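You operate a simulated robot arm through the tools that you are given. There is no shell and no other tool.

Carry out the task below with a simulated robot arm. There is one attempt and no reset: what you move stays moved.

TASK
Sieve one scoop from the green tub on the shaker at half speed.
Fine: cover on, clamp down, one run; scoop back.

The check looks at the end state, three seconds after you hand in, the way a careful person would. Anything else that was tipped, shoved, dropped, spilled or broken makes it a failure. Lids that push on must go on centred and level and be pressed home; caps that screw on are set level and turned clockwise until they are tight.

THE ROBOT
A 6-joint arm with a two-finger gripper, fixed in place. Base frame: the origin is at the foot of the arm, x ahead of it, y to its left, z up; the work surface is at about z = 0.88. Lengths are in m, angles in rad, forces in N, time in s.
Its first joint turns from -2.897 to 2.897 rad. Payload 1.71 kg.
Tool frame: the origin (TCP) lies between the finger pads and is the grasp point; the fingertips stand 0.02 m ahead of it; z points along the fingers, y is the line along which they close. The gripper opens to 0.096 m. The gripper's body begins 0.113 m behind the TCP.
Orientation is told as [roll, pitch, yaw] about the base's x, y, z axes, in that order, counted from this pose: with the fingers straight down and closing along the base's y, the tool's x points along the base's -x, its y along +y and its z along -z.

THE INTERFACE
- The arm moves only by the tool step_arm. Its argument "moves" is one flat list of numbers, 7 for each row, row after row: the turn, a rotation vector about the tool's x, y, z in units of 8 degrees (1.0 is 8 degrees), then the shift along the tool's x, y, z in units of 40 mm (1.0 is 40 mm), then the opening, from 0 (shut) to 1 (fully open). In form: [wx, wy, wz, x, y, z, gripper, wx, wy, wz, x, y, z, gripper, ...]. A call has 1 to 20 rows; each row shifts and turns the commanded pose from where the row before left it, along the tool's axes as they then stand. A call with a number of a shift or a turn outside -1 to 1 is refused whole. Rows are played at 5 a second. More than 0.05 m and 0.15 rad between two rows, or a gripper value outside its range, and nothing of the call is played. A pose out of reach is approached as far as the arm can. The call stops where the force on the tool passes 90 N (or 10 N more than at its start, if that is more) or the arm is blocked; 0.2 s more then pass. The fingers move at their own pace (about 0.045 m/s each) and stop on an object; they squeeze with about 30 N. The grip force told is the motor's: it shows also when the fingers shut on nothing. Time passes only in rows, and 0.2 s behind the last, so rows that do not move let the fingers close. It gives the time, the measured TCP pose, the force on the tool (base axes), the opening and the grip force at its end, in the units of the frame above (readings bear some noise), with the torque about the TCP (base axes, N m) and any sound that the robot's microphone picked up, and new pictures: "pictures" is both (left out), scene, wrist or none.
- Cameras (640 x 400 px; columns grow to the right, rows downward): "scene" is fixed at [0.2265, 0.494, 1.6899]; the picture's right is [-0.53, -0.85, 0.00], its down [-0.51, 0.32, -0.80] and it looks along [0.68, -0.43, -0.60] (base axes); focal length 242 px, centre (320, 200). "wrist" rides on the gripper at [0.066, 0.014, -0.145] in the tool frame; the picture's right is [-0.21, 0.98, 0.00], its down [-0.88, -0.18, -0.45] and it looks along [-0.44, -0.09, 0.90] (tool axes); focal length 275 px, centre (320, 200). There is no depth. A picture from a camera that has moved, and an enlarged one, comes with that camera's place and axes in the base frame and with its lens. The place of the scene camera against the robot may be out by one fixed shift of up to 0.018 m in any direction.
- lift_body(by): slides the trunk up (or, below 0, down) by that many m; the arm rides with it, the base frame stays. It gives what a move gives, with no picture.
- close_up(camera, box): a new picture of the part [left, top, right, bottom] of that camera's present view, enlarged. No time passes.
- sign_off(): hands the job in; it is judged then, once.

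Places have to be worked out from the pictures, the camera data and where the tool is seen. Open the gripper and draw the arm clear of the work before you hand the job in, unless the task says otherwise.

The tools are called after "Request:" by a JSON object that holds its "method" and its "body". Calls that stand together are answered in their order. step_arm: Moves the arm, as the interface text tells. Its arguments: {"type":"object","properties":{"moves":{"type":"array","items":{"type":"number"}},"pictures":{"type":"string","enum":["both","scene","wrist","none"]}},"required":["moves"]} The other tools are called the same way: lift_body (by) slides the trunk up or down; close_up (camera, box) takes an enlarged picture of a part of a camera's view; sign_off () hands the job in.

At the start:

```text
time_s: 0.0
eef_pos: [0.525, 0.2077, 1.4735]
tcp_rot: [0.0, 0.003, -0.001]
wrist_force: [0.6, 0.6, -0.1]
ft_torque: [0.01, 0.04, -0.03]
opening: 0.0957
grasp_force: 0.1
trunk travel left (down, up): [-0.325, 0.065]
```

scene: 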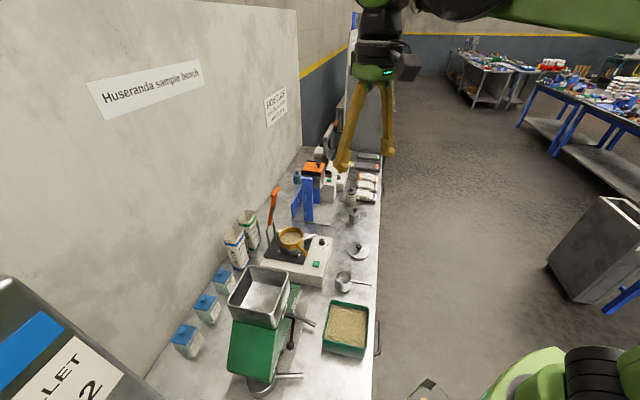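
wrist: 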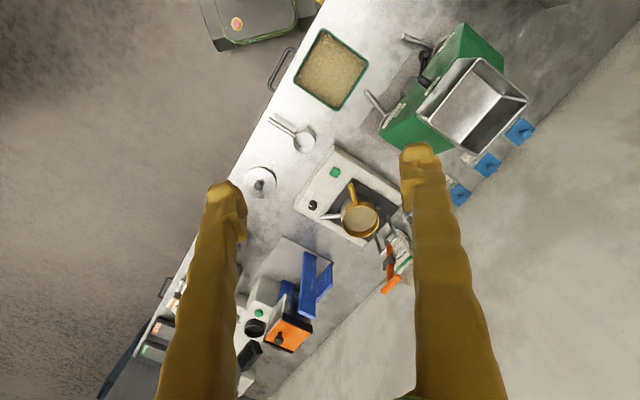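

I begin by looking closely at the bench from both cameras to find the tub, scoop, cover, shaker, clamp and controls.

Request:
{"method": "close_up", "body": {"camera": "scene", "box": [220, 170, 400, 300]}}

Request:
{"method": "close_up", "body": {"camera": "scene", "box": [220, 250, 400, 400]}}

Request:
{"method": "close_up", "body": {"camera": "wrist", "box": [230, 20, 430, 160]}}

Request:
{"method": "close_up", "body": {"camera": "wrist", "box": [230, 130, 430, 270]}}

Request:
{"method": "close_up", "body": {"camera": "scene", "box": [240, 70, 310, 150]}}

```text
3.08 times, centred on (310, 235) of scene
camera zoom: at [0.2265, 0.494, 1.6899], right [-0.53, -0.85, 0.0], down [-0.51, 0.32, -0.8], along [0.68, -0.43, -0.6], focal length 744 px, centre (351, 92)
```

zoom: 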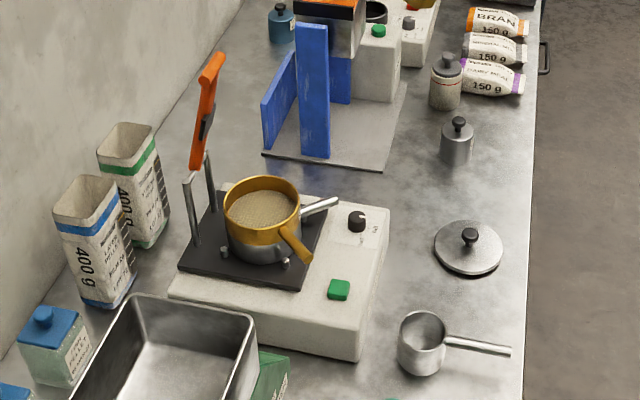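

```text
2.67 times, centred on (310, 325) of scene
camera zoom: at [0.2265, 0.494, 1.6899], right [-0.53, -0.85, 0.0], down [-0.51, 0.32, -0.8], along [0.68, -0.43, -0.6], focal length 645 px, centre (347, -133)
```

zoom: 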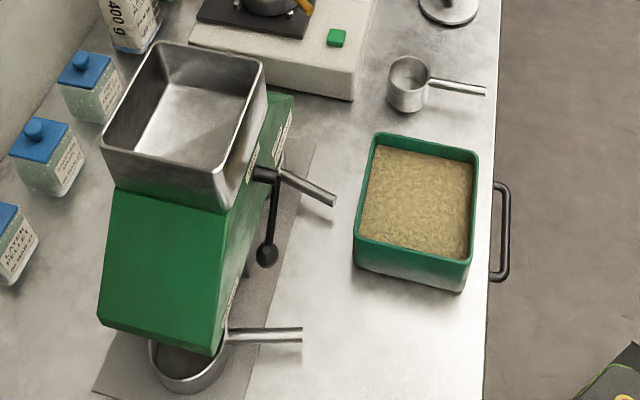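

```text
2.86 times, centred on (330, 90) of wrist
camera zoom: at [0.46, 0.2213, 1.6192], right [0.21, 0.98, 0.0], down [0.88, -0.18, 0.44], along [0.43, -0.09, -0.9], focal length 786 px, centre (291, 514)
```

zoom: 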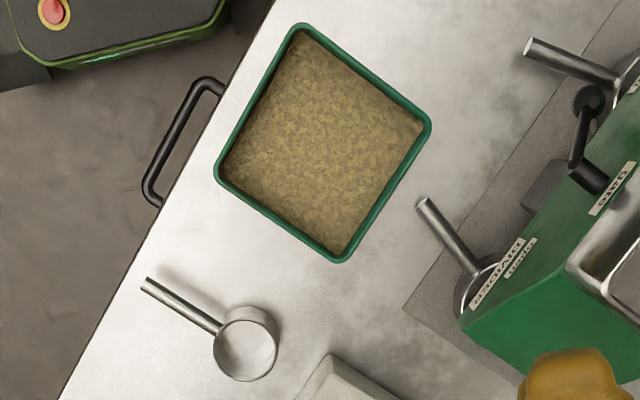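

```text
2.86 times, centred on (330, 200) of wrist
camera zoom: at [0.46, 0.2213, 1.6192], right [0.21, 0.98, 0.0], down [0.88, -0.18, 0.44], along [0.43, -0.09, -0.9], focal length 786 px, centre (291, 200)
```

zoom: 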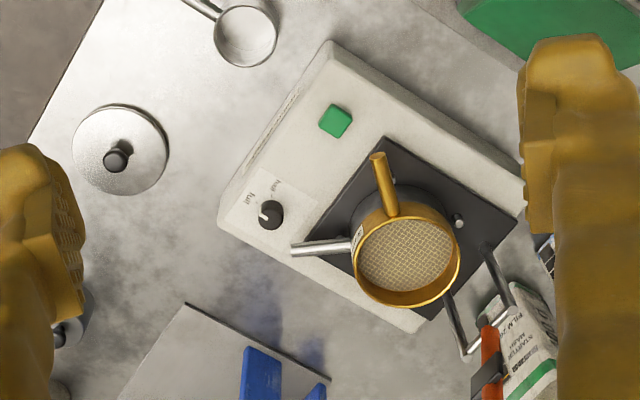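

```text
5.00 times, centred on (275, 110) of scene
camera zoom: at [0.2265, 0.494, 1.6899], right [-0.53, -0.85, 0.0], down [-0.51, 0.32, -0.8], along [0.68, -0.43, -0.6], focal length 1209 px, centre (545, 650)
```

zoom: 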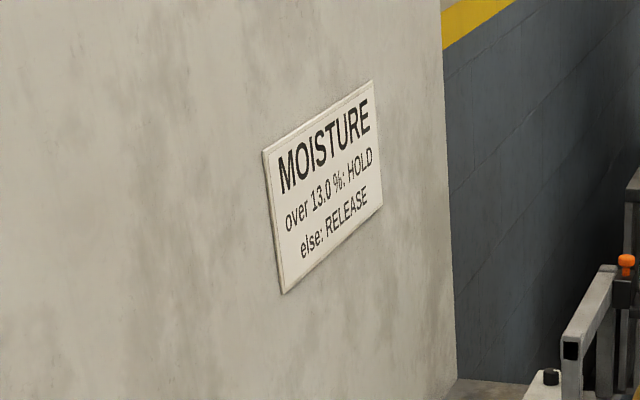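

The shaker (white base, gold sieve on a pan, orange-handled clamp), the cover with black knob, the scoop and the green tub are visible. I enlarge the knob label, the clamp, and the shaker stack before moving.

Request:
{"method": "close_up", "body": {"camera": "wrist", "box": [295, 180, 345, 220]}}

Request:
{"method": "close_up", "body": {"camera": "scene", "box": [260, 180, 340, 280]}}

Request:
{"method": "close_up", "body": {"camera": "wrist", "box": [340, 170, 420, 300]}}

Request:
{"method": "close_up", "body": {"camera": "scene", "box": [320, 230, 380, 300]}}

Request:
{"method": "close_up", "body": {"camera": "scene", "box": [305, 230, 335, 250]}}

```text
10.00 times, centred on (320, 200) of wrist
camera zoom: at [0.46, 0.2213, 1.6192], right [0.21, 0.98, 0.0], down [0.88, -0.18, 0.44], along [0.43, -0.09, -0.9], focal length 2753 px, centre (320, 200)
```

zoom: 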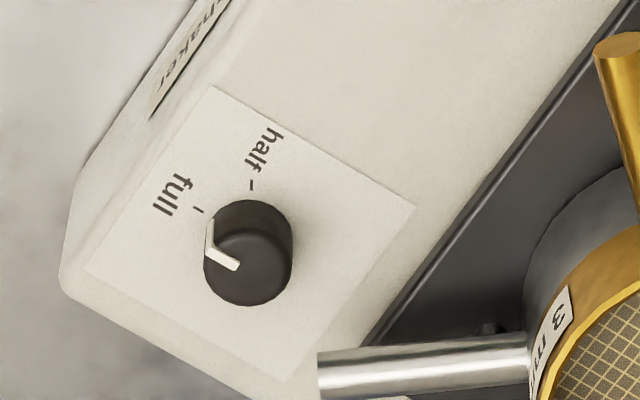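

```text
4.00 times, centred on (300, 230) of scene
camera zoom: at [0.2265, 0.494, 1.6899], right [-0.53, -0.85, 0.0], down [-0.51, 0.32, -0.8], along [0.68, -0.43, -0.6], focal length 967 px, centre (400, 80)
```

zoom: 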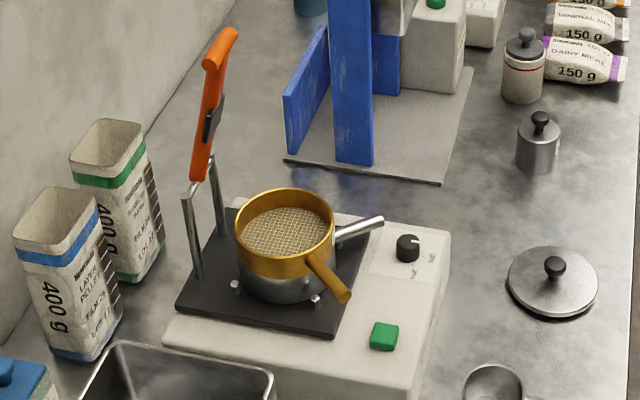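

```text
3.08 times, centred on (380, 235) of wrist
camera zoom: at [0.46, 0.2213, 1.6192], right [0.21, 0.98, 0.0], down [0.88, -0.18, 0.44], along [0.43, -0.09, -0.9], focal length 847 px, centre (135, 92)
```

zoom: 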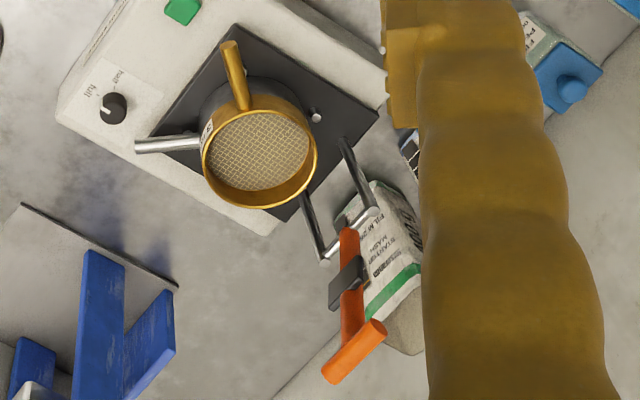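

```text
5.71 times, centred on (350, 265) of scene
camera zoom: at [0.2265, 0.494, 1.6899], right [-0.53, -0.85, 0.0], down [-0.51, 0.32, -0.8], along [0.68, -0.43, -0.6], focal length 1382 px, centre (149, -171)
```

zoom: 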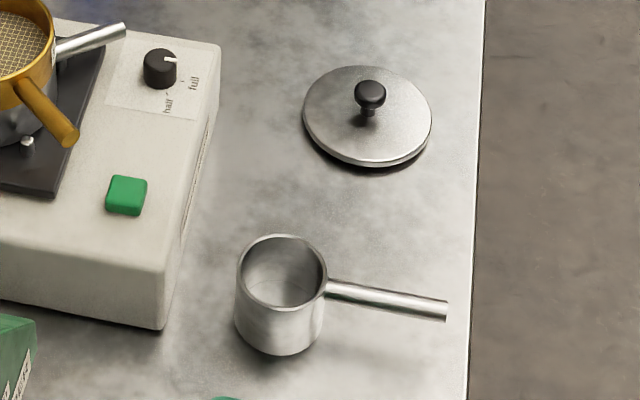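

```text
16.00 times, centred on (320, 240) of scene
camera zoom: at [0.2265, 0.494, 1.6899], right [-0.53, -0.85, 0.0], down [-0.51, 0.32, -0.8], along [0.68, -0.43, -0.6], focal length 3869 px, centre (320, -440)
```

zoom: 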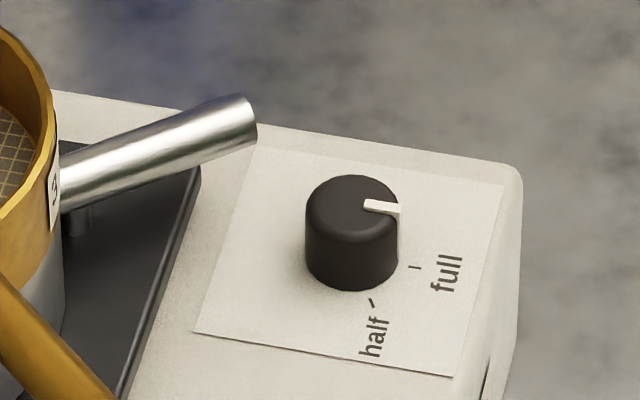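

The knob's white pointer stands at "full", so it has to be turned clockwise (seen from above) to "half". I bring the wrist camera down over the shaker for a more exact view.

Request:
{"method": "step_arm", "body": {"moves": [0, 0, 0, -0.486, -0.217, 0.899, 1, 0, 0, 0, -0.486, -0.217, 0.899, 1, 0, 0, 0, -0.486, -0.217, 0.899, 1, 0, 0, 0, -0.486, -0.217, 0.899, 1, 0, 0, 0, -0.486, -0.217, 0.899, 1, 0, 0, 0, -0.486, -0.217, 0.899, 1, 0, 0, 0, -0.486, -0.217, 0.899, 1], "pictures": "both"}}

```text
time_s: 1.6
eef_pos: [0.6491, 0.1473, 1.2272]
tcp_rot: [0.0, -0.011, 0.001]
wrist_force: [0.9, -0.2, -0.2]
ft_torque: [-0.03, 0.18, -0.01]
opening: 0.0959
grasp_force: 0.0
trunk travel left (down, up): [-0.325, 0.065]
camera wrist: at [0.582, 0.1606, 1.3724], right [0.21, 0.98, 0.0], down [0.87, -0.18, 0.45], along [0.44, -0.09, -0.89], focal length 275 px, centre (320, 200)
```

scene: 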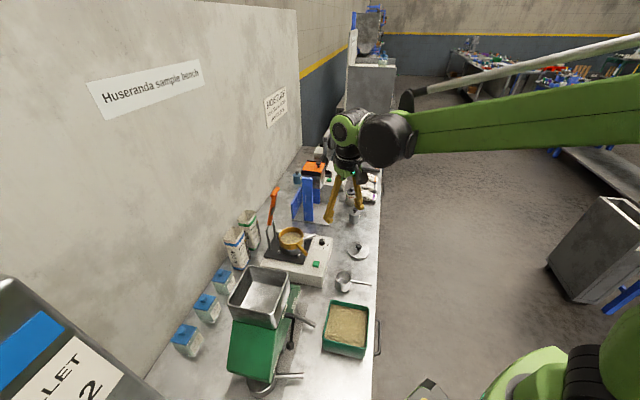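
wrist: 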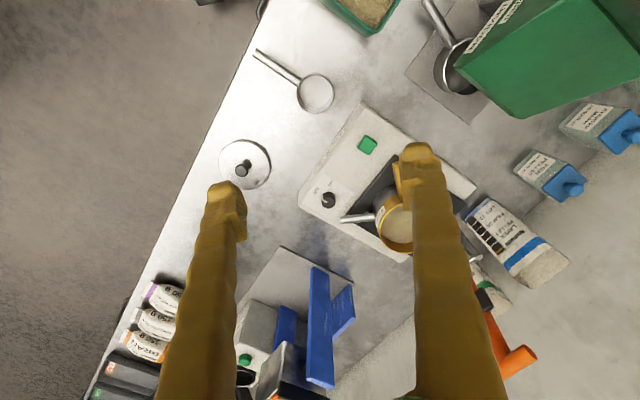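

Good stereo baseline. I enlarge parts of this view to triangulate the knob, button, cover, scoop and tub.

Request:
{"method": "close_up", "body": {"camera": "wrist", "box": [290, 100, 450, 260]}}

Request:
{"method": "close_up", "body": {"camera": "wrist", "box": [200, 30, 360, 190]}}

Request:
{"method": "close_up", "body": {"camera": "scene", "box": [290, 140, 390, 240]}}

```text
2.50 times, centred on (370, 180) of wrist
camera zoom: at [0.582, 0.1606, 1.3724], right [0.21, 0.98, 0.0], down [0.87, -0.18, 0.45], along [0.44, -0.09, -0.89], focal length 688 px, centre (195, 250)
```

zoom: 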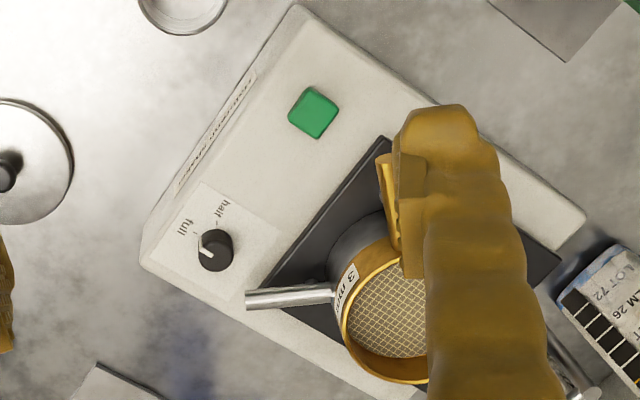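

```text
2.50 times, centred on (280, 110) of wrist
camera zoom: at [0.582, 0.1606, 1.3724], right [0.21, 0.98, 0.0], down [0.87, -0.18, 0.45], along [0.44, -0.09, -0.89], focal length 688 px, centre (420, 425)
```

zoom: 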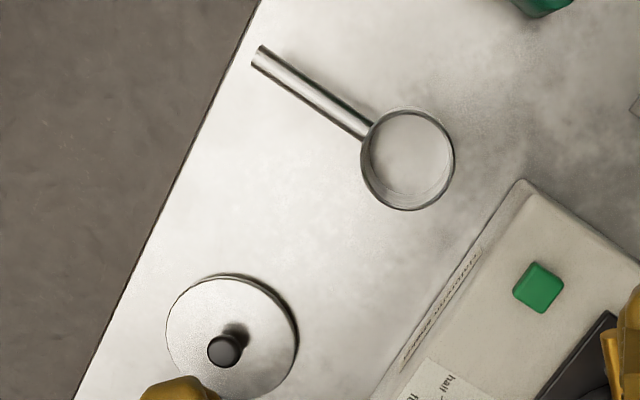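

```text
4.00 times, centred on (340, 190) of scene
camera zoom: at [0.2265, 0.494, 1.6899], right [-0.53, -0.85, 0.0], down [-0.51, 0.32, -0.8], along [0.68, -0.43, -0.6], focal length 967 px, centre (240, 240)
```

zoom: 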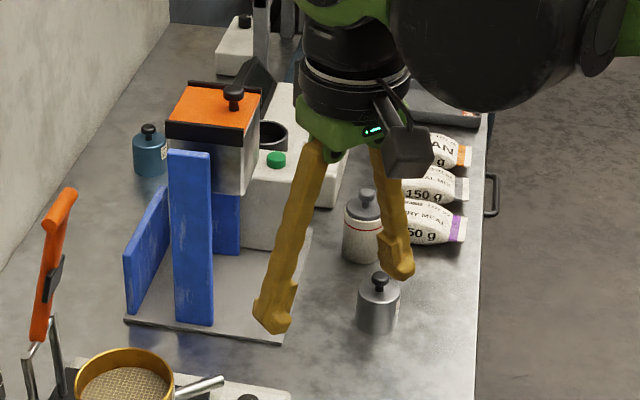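

From the two wrist views I place the knob near (0.794, 0.130, 0.96), the button near (0.714, 0.209, 0.95), the scoop cup near (0.625, 0.144) with its handle toward (-,-), and the cover knob near (0.724, -0.010). I move in over the knob for a sharper view.

Request:
{"method": "step_arm", "body": {"moves": [0, 0, 0, -0.619, -0.106, 0.761, 1, 0, 0, 0, -0.619, -0.106, 0.761, 1, 0, 0, 0, -0.619, -0.106, 0.761, 1, 0, 0, 0, -0.619, -0.106, 0.761, 1, 0, 0, 0, 0, 0, 0, 1, 0, 0, 0, 0, 0, 0, 1], "pictures": "both"}}

```text
time_s: 3.0
eef_pos: [0.7432, 0.13, 1.1091]
tcp_rot: [0.0, -0.013, 0.001]
wrist_force: [-0.1, 0.4, 0.0]
ft_torque: [-0.01, -0.01, -0.02]
opening: 0.0962
grasp_force: 0.0
trunk travel left (down, up): [-0.325, 0.065]
camera wrist: at [0.6767, 0.1438, 1.2549], right [0.21, 0.98, 0.0], down [0.87, -0.18, 0.46], along [0.45, -0.09, -0.89], focal length 275 px, centre (320, 200)
```

scene: 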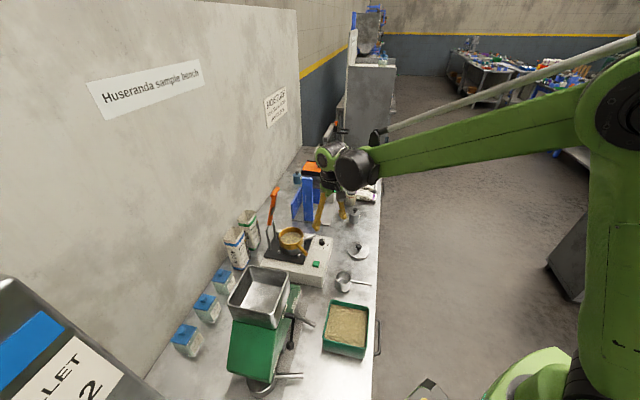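
wrist: 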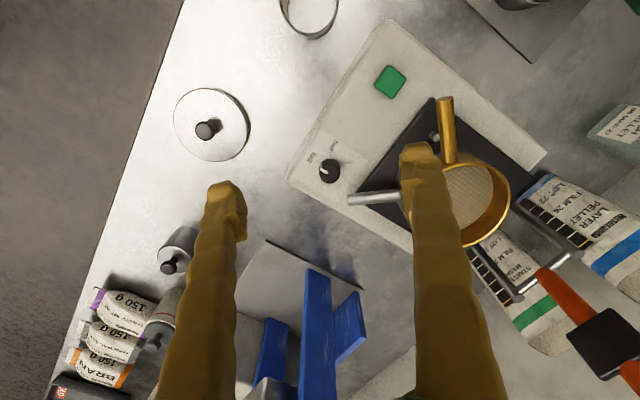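

The arm reads about 17 mm short of the commanded x; I wait one row to see whether it is lag or steady offset.

Request:
{"method": "step_arm", "body": {"moves": [0, 0, 0, 0, 0, 0, 1, 0, 0, 0, 0, 0, 0, 1, 0, 0, 0, 0, 0, 0, 1], "pictures": "none"}}

Request:
{"method": "close_up", "body": {"camera": "wrist", "box": [270, 100, 430, 220]}}

Request:
{"method": "close_up", "body": {"camera": "wrist", "box": [400, 80, 640, 260]}}

```text
time_s: 3.8
eef_pos: [0.744, 0.13, 1.1102]
tcp_rot: [0.0, -0.013, 0.0]
wrist_force: [-0.6, -0.1, 1.0]
ft_torque: [0.0, 0.0, -0.01]
opening: 0.0962
grasp_force: 0.2
trunk travel left (down, up): [-0.325, 0.065]
```

```text
3.33 times, centred on (350, 160) of wrist
camera zoom: at [0.6772, 0.1439, 1.2547], right [0.21, 0.98, 0.0], down [0.87, -0.18, 0.46], along [0.45, -0.09, -0.89], focal length 918 px, centre (220, 333)
```

zoom: 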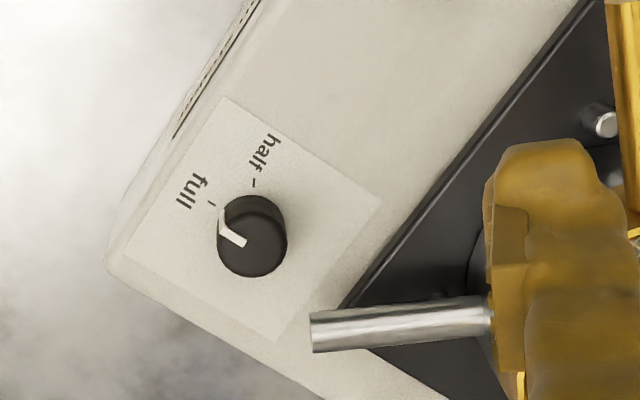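

```text
2.22 times, centred on (520, 170) of wrist
camera zoom: at [0.6772, 0.1439, 1.2547], right [0.21, 0.98, 0.0], down [0.87, -0.18, 0.46], along [0.45, -0.09, -0.89], focal length 612 px, centre (-124, 267)
```

zoom: 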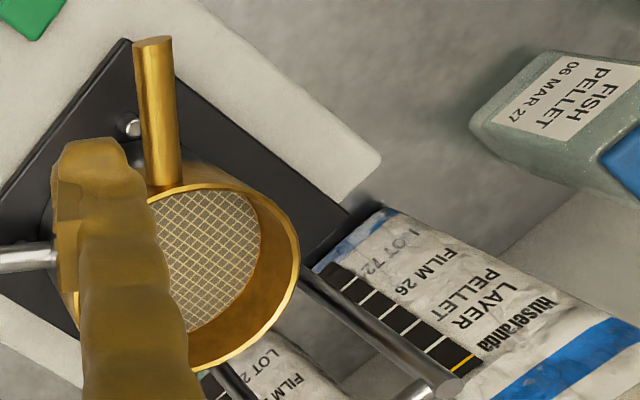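

The 16 mm offset is steady, so I'll navigate on measured readings. The knob sits at about (0.795, 0.1315), top z ≈ 0.96, with the pan handle end about 27 mm away on its +x+y side, so I'll grip it with the tool yawed +70° and turn to +10°. First I rotate in place.

Request:
{"method": "step_arm", "body": {"moves": [0, 0, -0.972, 0, 0, 0, 0.5, 0, 0, -0.972, 0, 0, 0, 0.5, 0, 0, -0.972, 0, 0, 0, 0.5, 0, 0, -0.972, 0, 0, 0, 0.5, 0, 0, -0.972, 0, 0, 0, 0.5, 0, 0, -0.972, 0, 0, 0, 0.5, 0, 0, -0.972, 0, 0, 0, 0.5, 0, 0, -0.972, 0, 0, 0, 0.5, 0, 0, -0.972, 0, 0, 0, 0.5, 0, 0, 0, 0, 0, 0, 0.5, 0, 0, 0, 0, 0, 0, 0.5], "pictures": "both"}}

```text
time_s: 6.2
eef_pos: [0.7442, 0.1296, 1.1082]
tcp_rot: [-0.013, -0.004, 1.223]
wrist_force: [0.0, -0.3, 0.0]
ft_torque: [0.04, 0.0, -0.03]
opening: 0.0479
grasp_force: 0.1
trunk travel left (down, up): [-0.325, 0.065]
camera wrist: at [0.7068, 0.0726, 1.2551], right [-0.85, 0.53, -0.01], down [0.47, 0.76, 0.45], along [0.25, 0.38, -0.89], focal length 275 px, centre (320, 200)
```

scene: 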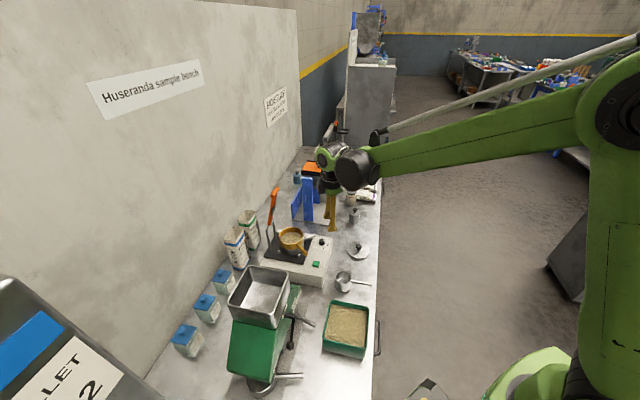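
wrist: 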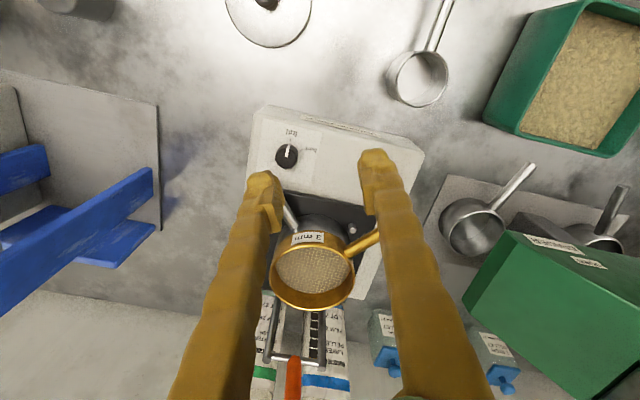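

The view now frames the shaker between the fingers. I enlarge it for exact sieve, clamp and knob geometry.

Request:
{"method": "close_up", "body": {"camera": "wrist", "box": [230, 100, 430, 240]}}

Request:
{"method": "close_up", "body": {"camera": "wrist", "box": [240, 210, 400, 400]}}

Request:
{"method": "close_up", "body": {"camera": "wrist", "box": [370, 0, 640, 160]}}

```text
2.86 times, centred on (330, 170) of wrist
camera zoom: at [0.7068, 0.0726, 1.2551], right [-0.85, 0.53, -0.01], down [0.47, 0.76, 0.45], along [0.25, 0.38, -0.89], focal length 786 px, centre (291, 286)
```

zoom: 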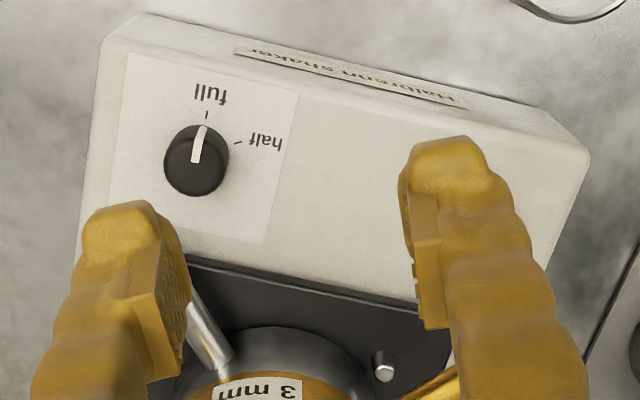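

```text
2.11 times, centred on (320, 305) of wrist
camera zoom: at [0.7068, 0.0726, 1.2551], right [-0.85, 0.53, -0.01], down [0.47, 0.76, 0.45], along [0.25, 0.38, -0.89], focal length 580 px, centre (320, -21)
```

zoom: 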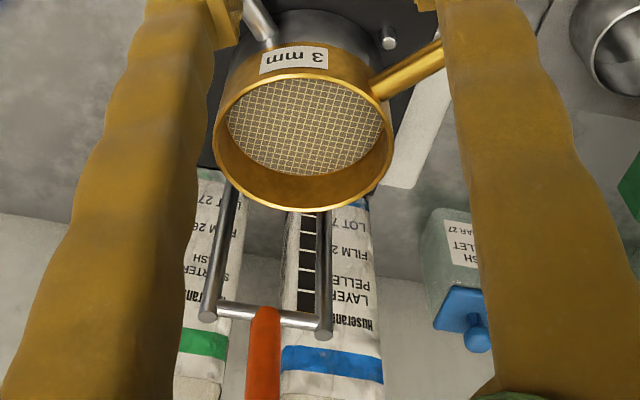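

```text
2.37 times, centred on (505, 80) of wrist
camera zoom: at [0.7068, 0.0726, 1.2551], right [-0.85, 0.53, -0.01], down [0.47, 0.76, 0.45], along [0.25, 0.38, -0.89], focal length 652 px, centre (-118, 484)
```

zoom: 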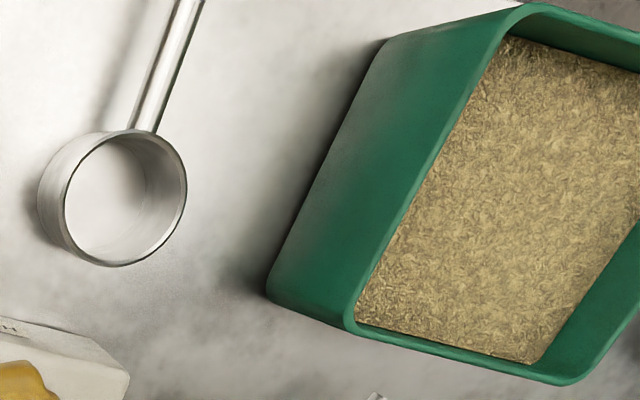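

The label reads "Halbrenn shaker", and triangulation gives the knob at (0.791, 0.132, top ≈0.966) and the sieve rim at (0.830, 0.2485, 1.02). I move over the knob and down to z ≈ 1.0, fixing the slight tilt, then check alignment.

Request:
{"method": "step_arm", "body": {"moves": [-0.0875, 0.032, 0, -0.152, -0.3625, 0.9, 0.5, 0, 0, 0, -0.152, -0.3625, 0.9, 0.5, 0, 0, 0, -0.152, -0.3625, 0.9, 0.5, 0, 0, 0, 0, 0, 0, 0.5], "pictures": "wrist"}}

Request:
{"method": "close_up", "body": {"camera": "wrist", "box": [220, 80, 420, 240]}}

```text
time_s: 7.2
eef_pos: [0.7908, 0.133, 0.9999]
tcp_rot: [0.001, 0.001, 1.22]
wrist_force: [1.0, -0.2, 0.6]
ft_torque: [-0.04, 0.05, -0.01]
opening: 0.048
grasp_force: 0.0
trunk travel left (down, up): [-0.325, 0.065]
camera wrist: at [0.7567, 0.076, 1.1465], right [-0.85, 0.53, 0.0], down [0.47, 0.76, 0.44], along [0.23, 0.38, -0.9], focal length 275 px, centre (320, 200)
```

wrist: 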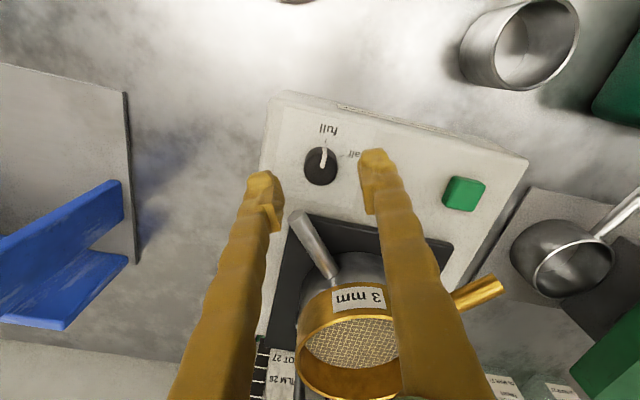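

```text
2.50 times, centred on (320, 160) of wrist
camera zoom: at [0.7567, 0.076, 1.1465], right [-0.85, 0.53, 0.0], down [0.47, 0.76, 0.44], along [0.23, 0.38, -0.9], focal length 688 px, centre (320, 300)
```

zoom: 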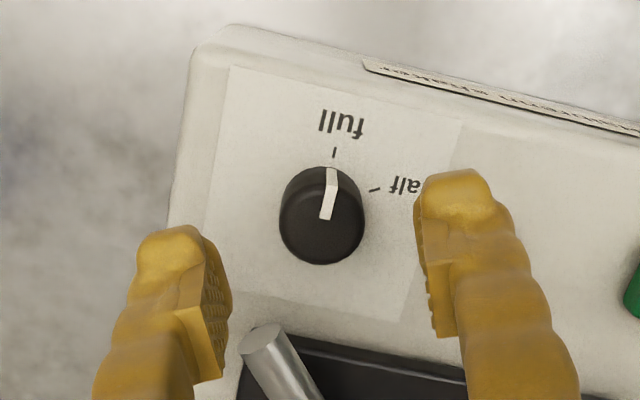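

The TCP is centred over the knob within a millimetre. I lower so that the fingertips end just above the panel (z_tip ≈ 0.952) and close on the knob.

Request:
{"method": "step_arm", "body": {"moves": [0, 0, 0, 0, 0, 0.35, 0.5, 0, 0, 0, 0, 0, 0.35, 0.5, 0, 0, 0, 0, 0, 0, 0.0, 0, 0, 0, 0, 0, 0, 0.0, 0, 0, 0, 0, 0, 0, 0.0], "pictures": "both"}}

Request:
{"method": "close_up", "body": {"camera": "wrist", "box": [220, 80, 420, 240]}}

```text
time_s: 8.4
eef_pos: [0.79, 0.1325, 0.9722]
tcp_rot: [0.001, 0.001, 1.223]
wrist_force: [-1.2, -0.2, -2.4]
ft_torque: [0.02, 0.01, -0.02]
opening: 0.0223
grasp_force: 34.4
trunk travel left (down, up): [-0.325, 0.065]
camera wrist: at [0.7555, 0.0753, 1.1193], right [-0.85, 0.53, 0.0], down [0.47, 0.76, 0.44], along [0.23, 0.38, -0.9], focal length 275 px, centre (320, 200)
```

scene: 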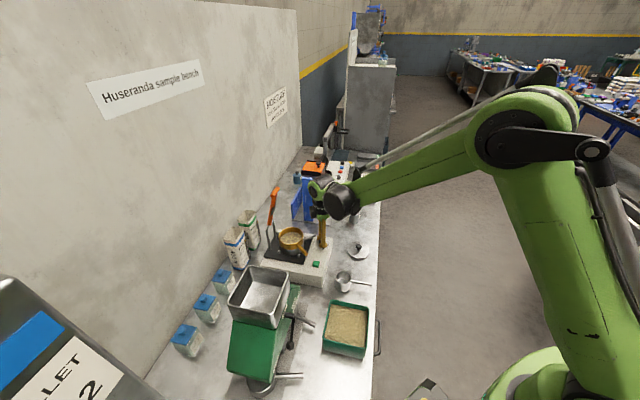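
wrist: 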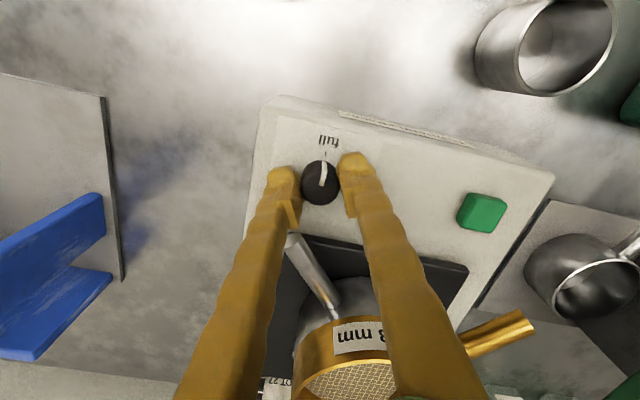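

```text
2.50 times, centred on (320, 160) of wrist
camera zoom: at [0.7555, 0.0753, 1.1193], right [-0.85, 0.53, 0.0], down [0.47, 0.76, 0.44], along [0.23, 0.38, -0.9], focal length 688 px, centre (320, 300)
```

zoom: 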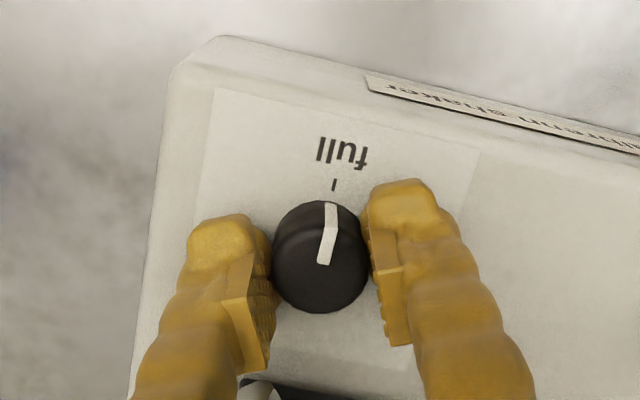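

The fingers hold the knob (22 mm, 34 N). I turn it clockwise 60° (7.5 units about tool z).

Request:
{"method": "step_arm", "body": {"moves": [0, 0, 0.9375, 0, 0, 0, 0, 0, 0, 0.9375, 0, 0, 0, 0, 0, 0, 0.9375, 0, 0, 0, 0, 0, 0, 0.9375, 0, 0, 0, 0, 0, 0, 0.9375, 0, 0, 0, 0, 0, 0, 0.9375, 0, 0, 0, 0, 0, 0, 0.9375, 0, 0, 0, 0, 0, 0, 0.9375, 0, 0, 0, 0, 0, 0, 0, 0, 0, 0, 0], "pictures": "wrist"}}

Request:
{"method": "close_up", "body": {"camera": "wrist", "box": [220, 80, 420, 240]}}

```text
time_s: 10.4
eef_pos: [0.7906, 0.1323, 0.974]
tcp_rot: [-0.001, 0.001, 0.174]
wrist_force: [-10.3, -7.2, -14.7]
ft_torque: [-0.08, 0.15, -0.01]
opening: 0.0222
grasp_force: 34.8
trunk travel left (down, up): [-0.325, 0.065]
camera wrist: at [0.7245, 0.1344, 1.12], right [0.03, 1.0, 0.0], down [0.9, -0.03, 0.44], along [0.44, -0.02, -0.9], focal length 275 px, centre (320, 200)
```

wrist: 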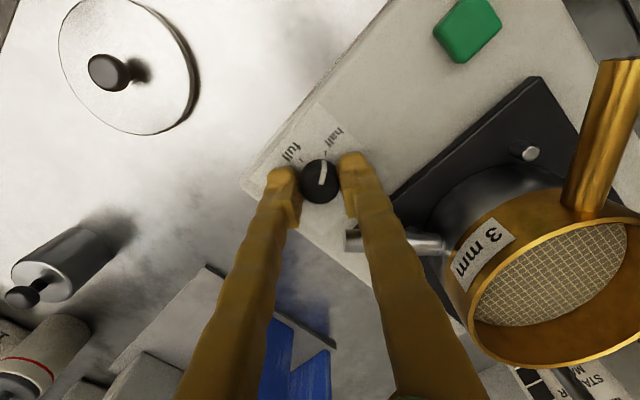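

```text
2.50 times, centred on (320, 160) of wrist
camera zoom: at [0.7245, 0.1344, 1.12], right [0.03, 1.0, 0.0], down [0.9, -0.03, 0.44], along [0.44, -0.02, -0.9], focal length 688 px, centre (320, 300)
```

zoom: 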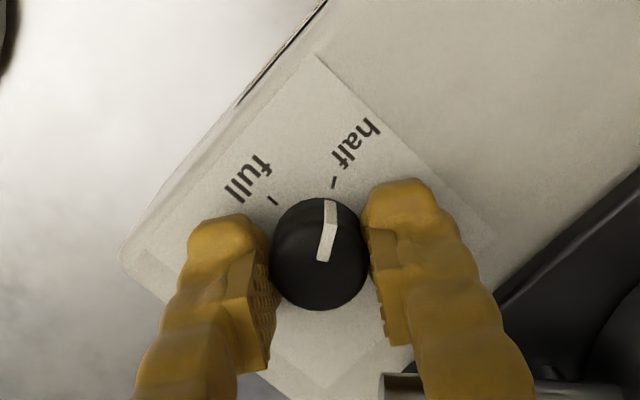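

The pointer now lines up with the "half" tick. I release gently and rise straight up, then check the knob.

Request:
{"method": "step_arm", "body": {"moves": [0, 0, 0, 0, 0, 0, 0.42, 0, 0, 0, 0, 0, 0, 0.42, 0, 0, 0, 0, 0, -0.5, 0.42, 0, 0, 0, 0, 0, -0.9, 0.42, 0, 0, 0, 0, 0, -0.9, 0.42, 0, 0, 0, 0, 0, -0.9, 0.42, 0, 0, 0, 0, 0, 0, 0.42], "pictures": "both"}}

Request:
{"method": "close_up", "body": {"camera": "wrist", "box": [240, 100, 420, 240]}}

```text
time_s: 12.0
eef_pos: [0.7914, 0.1326, 1.1034]
tcp_rot: [0.0, 0.0, 0.173]
wrist_force: [0.3, -0.6, -0.9]
ft_torque: [-0.01, -0.02, 0.01]
opening: 0.0404
grasp_force: 0.0
trunk travel left (down, up): [-0.325, 0.065]
camera wrist: at [0.7246, 0.1347, 1.2491], right [0.03, 1.0, 0.0], down [0.89, -0.03, 0.45], along [0.45, -0.01, -0.9], focal length 275 px, centre (320, 200)
```

scene: 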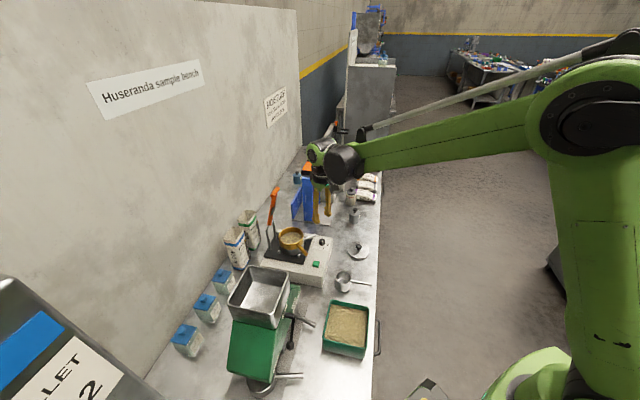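
wrist: 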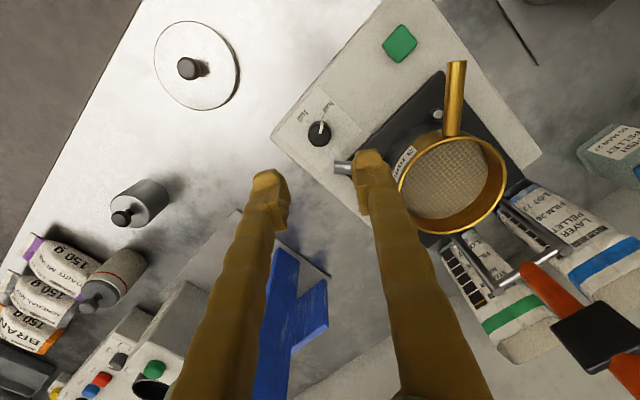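

```text
2.86 times, centred on (330, 170) of wrist
camera zoom: at [0.7246, 0.1347, 1.2491], right [0.03, 1.0, 0.0], down [0.89, -0.03, 0.45], along [0.45, -0.01, -0.9], focal length 786 px, centre (291, 286)
```

zoom: 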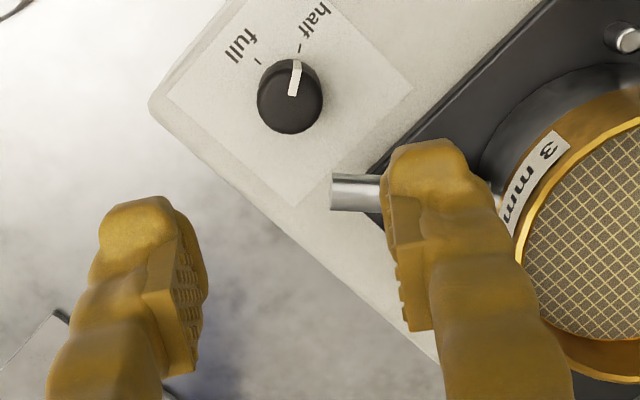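

Knob is at "half" and nothing else moved. Next the scoop: I travel at z ≈ 1.10 to above its handle (about (0.563, 0.082)) and yaw to +45° so the fingers will close across the handle.

Request:
{"method": "step_arm", "body": {"moves": [0, 0, 0, 0.972, -0.042, 0, 0.5, 0, 0, 0, 0.972, -0.042, 0, 0.5, 0, 0, 0, 0.972, -0.042, 0, 0.5, 0, 0, 0, 0.972, -0.042, 0, 0.5, 0, 0, 0, 0.972, -0.042, 0, 0.5, 0, 0, 0, 0.972, -0.042, 0, 0.5, 0, 0, -0.878, 0, 0, 0, 0.5, 0, 0, -0.878, 0, 0, 0, 0.5, 0, 0, -0.878, 0, 0, 0, 0.5, 0, 0, -0.878, 0, 0, 0, 0.5, 0, 0, -0.878, 0, 0, 0, 0.5, 0, 0, 0, 0, 0, 0, 0.5], "pictures": "both"}}

Request:
{"method": "close_up", "body": {"camera": "wrist", "box": [200, 60, 440, 210]}}

Request:
{"method": "close_up", "body": {"camera": "scene", "box": [220, 180, 380, 280]}}

```text
time_s: 14.6
eef_pos: [0.5621, 0.0807, 1.1017]
tcp_rot: [0.002, 0.001, 0.79]
wrist_force: [0.3, 1.3, -0.3]
ft_torque: [-0.01, -0.01, -0.02]
opening: 0.0478
grasp_force: 0.1
trunk travel left (down, up): [-0.325, 0.065]
camera wrist: at [0.5074, 0.0447, 1.2475], right [-0.55, 0.84, 0.0], down [0.75, 0.49, 0.45], along [0.37, 0.24, -0.9], focal length 275 px, centre (320, 200)
```

scene: 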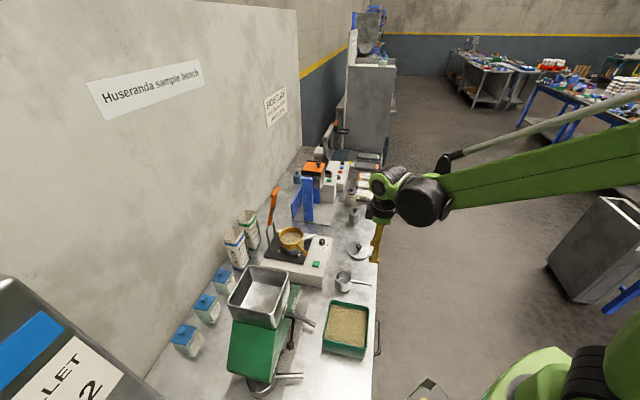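
wrist: 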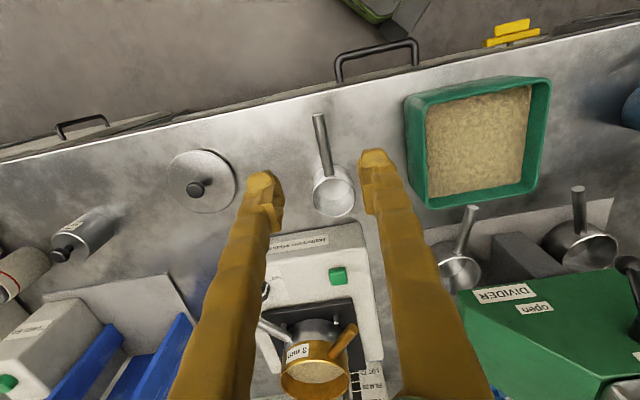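

```text
2.67 times, centred on (320, 135) of wrist
camera zoom: at [0.5074, 0.0447, 1.2475], right [-0.55, 0.84, 0.0], down [0.75, 0.49, 0.45], along [0.37, 0.24, -0.9], focal length 734 px, centre (320, 373)
```

zoom: 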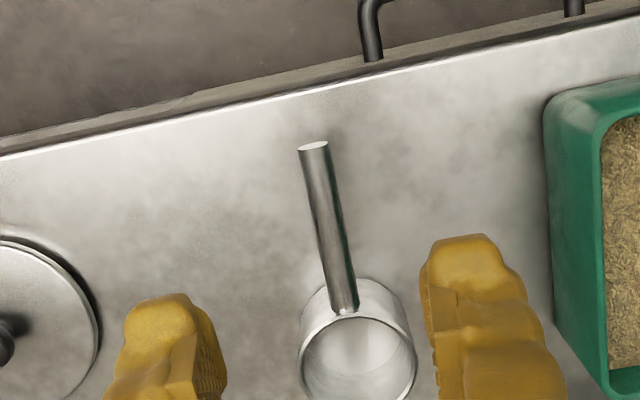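

```text
4.00 times, centred on (300, 230) of scene
camera zoom: at [0.2265, 0.494, 1.6899], right [-0.53, -0.85, 0.0], down [-0.51, 0.32, -0.8], along [0.68, -0.43, -0.6], focal length 967 px, centre (400, 80)
```

zoom: 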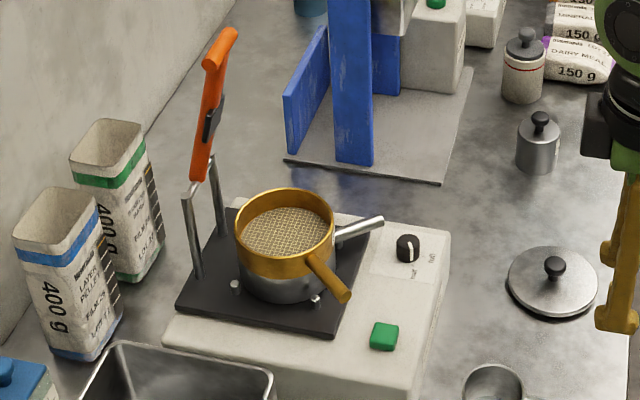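

The scoop handle runs from (0.555, 0.072) to (0.608, 0.125) at z ≈ 0.92, and the TCP is over its outer part. I descend to z ≈ 0.92 and close.

Request:
{"method": "step_arm", "body": {"moves": [0, 0, 0, -0.069, 0.016, 0.908, 0.5, 0, 0, 0, 0, 0, 0.908, 0.5, 0, 0, 0, 0, 0, 0.908, 0.5, 0, 0, 0, 0, 0, 0.908, 0.5, 0, 0, 0, 0, 0, 0.908, 0.5, 0, 0, 0, 0, 0, 0, 0.5], "pictures": "both"}}

Request:
{"method": "close_up", "body": {"camera": "wrist", "box": [220, 60, 420, 220]}}

```text
time_s: 16.0
eef_pos: [0.5639, 0.0848, 0.9195]
tcp_rot: [-0.001, 0.001, 0.789]
wrist_force: [1.0, 0.2, -0.5]
ft_torque: [-0.02, 0.01, 0.01]
opening: 0.048
grasp_force: 0.0
trunk travel left (down, up): [-0.325, 0.065]
camera wrist: at [0.5088, 0.0474, 1.0656], right [-0.55, 0.84, 0.0], down [0.75, 0.49, 0.44], along [0.37, 0.24, -0.9], focal length 275 px, centre (320, 200)
```

scene: 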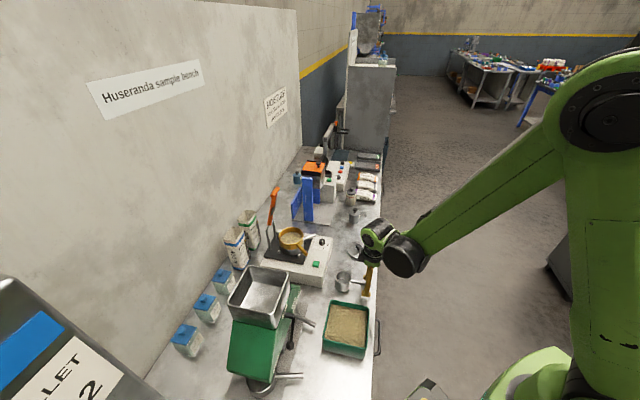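
wrist: 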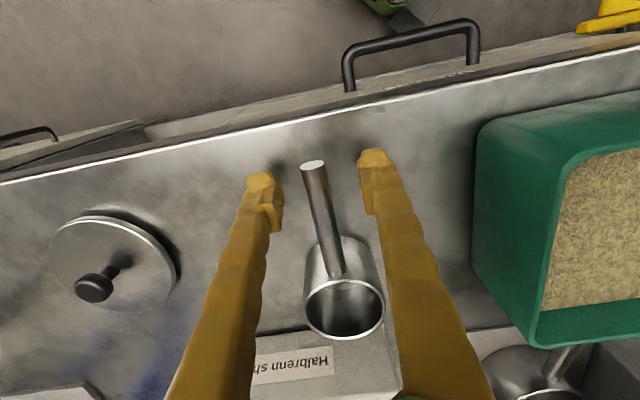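

```text
2.50 times, centred on (320, 140) of wrist
camera zoom: at [0.5088, 0.0474, 1.0656], right [-0.55, 0.84, 0.0], down [0.75, 0.49, 0.44], along [0.37, 0.24, -0.9], focal length 688 px, centre (320, 350)
```

zoom: 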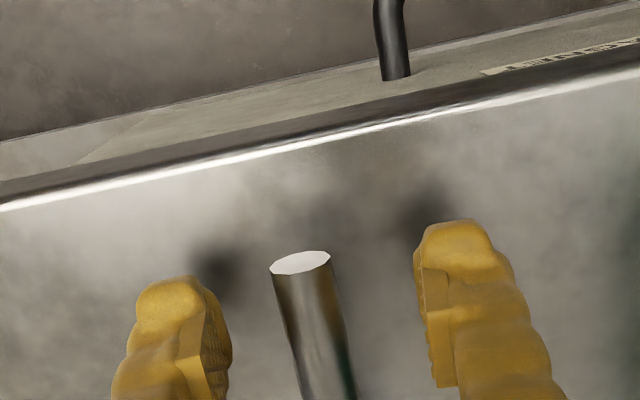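

The handle lies centred between the pads, with its end about 18 mm beyond the TCP. I close on it.

Request:
{"method": "step_arm", "body": {"moves": [0, 0, 0, 0, 0, 0, 0, 0, 0, 0, 0, 0, 0, 0, 0, 0, 0, 0, 0, 0, 0, 0, 0, 0, 0, 0, 0, 0], "pictures": "wrist"}}

```text
time_s: 17.0
eef_pos: [0.5641, 0.0848, 0.9199]
tcp_rot: [-0.001, 0.001, 0.787]
wrist_force: [-0.1, 0.3, 0.0]
ft_torque: [0.0, 0.02, 0.0]
opening: 0.0086
grasp_force: 30.0
trunk travel left (down, up): [-0.325, 0.065]
camera wrist: at [0.5086, 0.0473, 1.0661], right [-0.55, 0.84, 0.0], down [0.75, 0.49, 0.45], along [0.37, 0.24, -0.9], focal length 275 px, centre (320, 200)
```

wrist: 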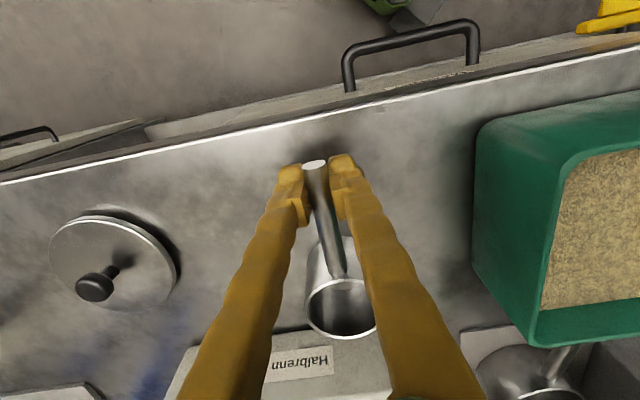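

The handle is gripped (30 N). I lift straight up about 0.13 m and check that the scoop hangs level.

Request:
{"method": "step_arm", "body": {"moves": [0, 0, 0, 0, 0, -0.3, 0, 0, 0, 0, 0, 0, -0.7, 0, 0, 0, 0, 0, 0, -0.8, 0, 0, 0, 0, 0, 0, -0.8, 0, 0, 0, 0, 0, 0, -0.7, 0, 0, 0, 0, 0, 0, 0, 0], "pictures": "both"}}

Request:
{"method": "close_up", "body": {"camera": "scene", "box": [320, 200, 400, 300]}}

Request:
{"method": "close_up", "body": {"camera": "wrist", "box": [220, 100, 460, 300]}}

```text
time_s: 18.4
eef_pos: [0.5634, 0.0854, 1.0538]
tcp_rot: [-0.001, -0.001, 0.787]
wrist_force: [1.4, -0.5, -0.9]
ft_torque: [-0.04, 0.0, -0.01]
opening: 0.0085
grasp_force: 29.7
trunk travel left (down, up): [-0.325, 0.065]
camera wrist: at [0.5078, 0.0482, 1.199], right [-0.55, 0.84, 0.0], down [0.75, 0.49, 0.45], along [0.37, 0.24, -0.9], focal length 275 px, centre (320, 200)
```

scene: 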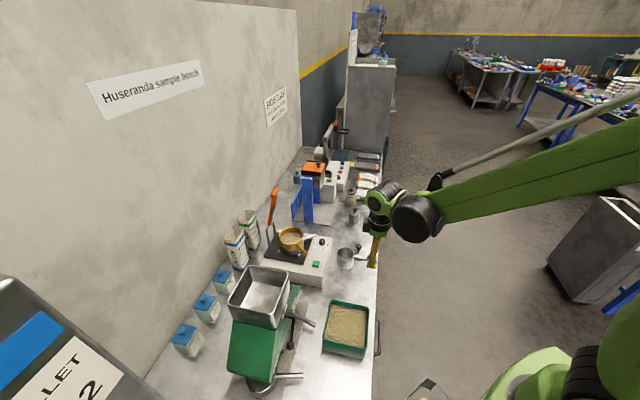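
wrist: 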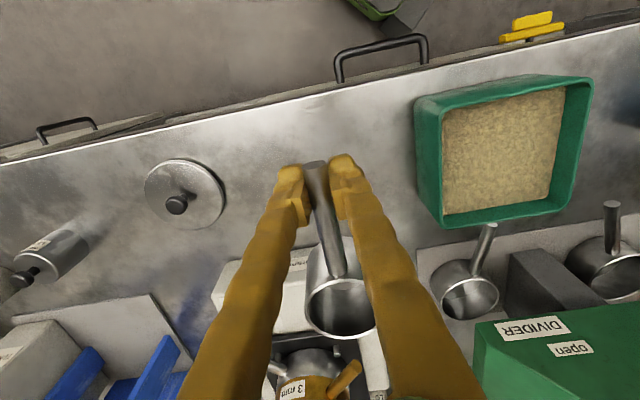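

```text
4.00 times, centred on (360, 250) of scene
camera zoom: at [0.2265, 0.494, 1.6899], right [-0.53, -0.85, 0.0], down [-0.51, 0.32, -0.8], along [0.68, -0.43, -0.6], focal length 967 px, centre (160, 0)
```

zoom: 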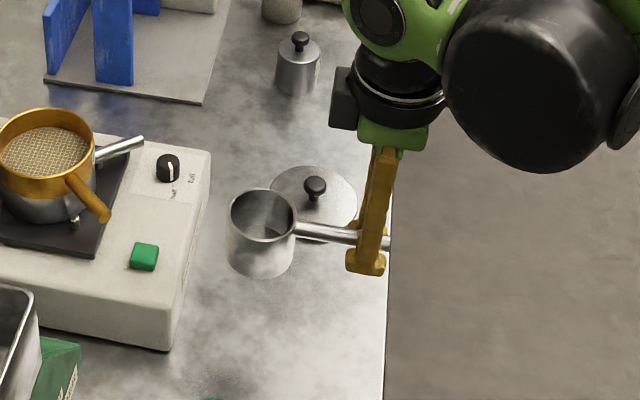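

```text
2.00 times, centred on (340, 200) of wrist
camera zoom: at [0.5078, 0.0482, 1.199], right [-0.55, 0.84, 0.0], down [0.75, 0.49, 0.45], along [0.37, 0.24, -0.9], focal length 551 px, centre (280, 200)
```

zoom: 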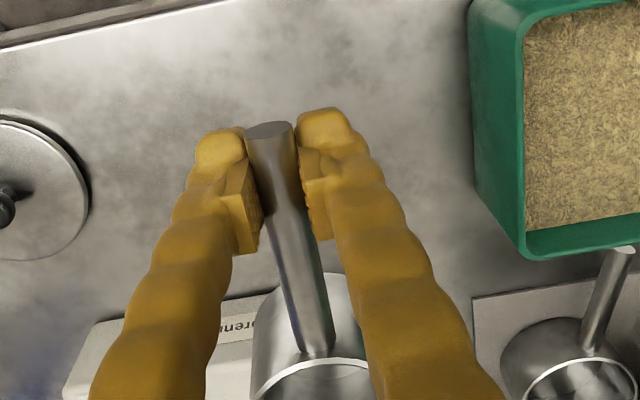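

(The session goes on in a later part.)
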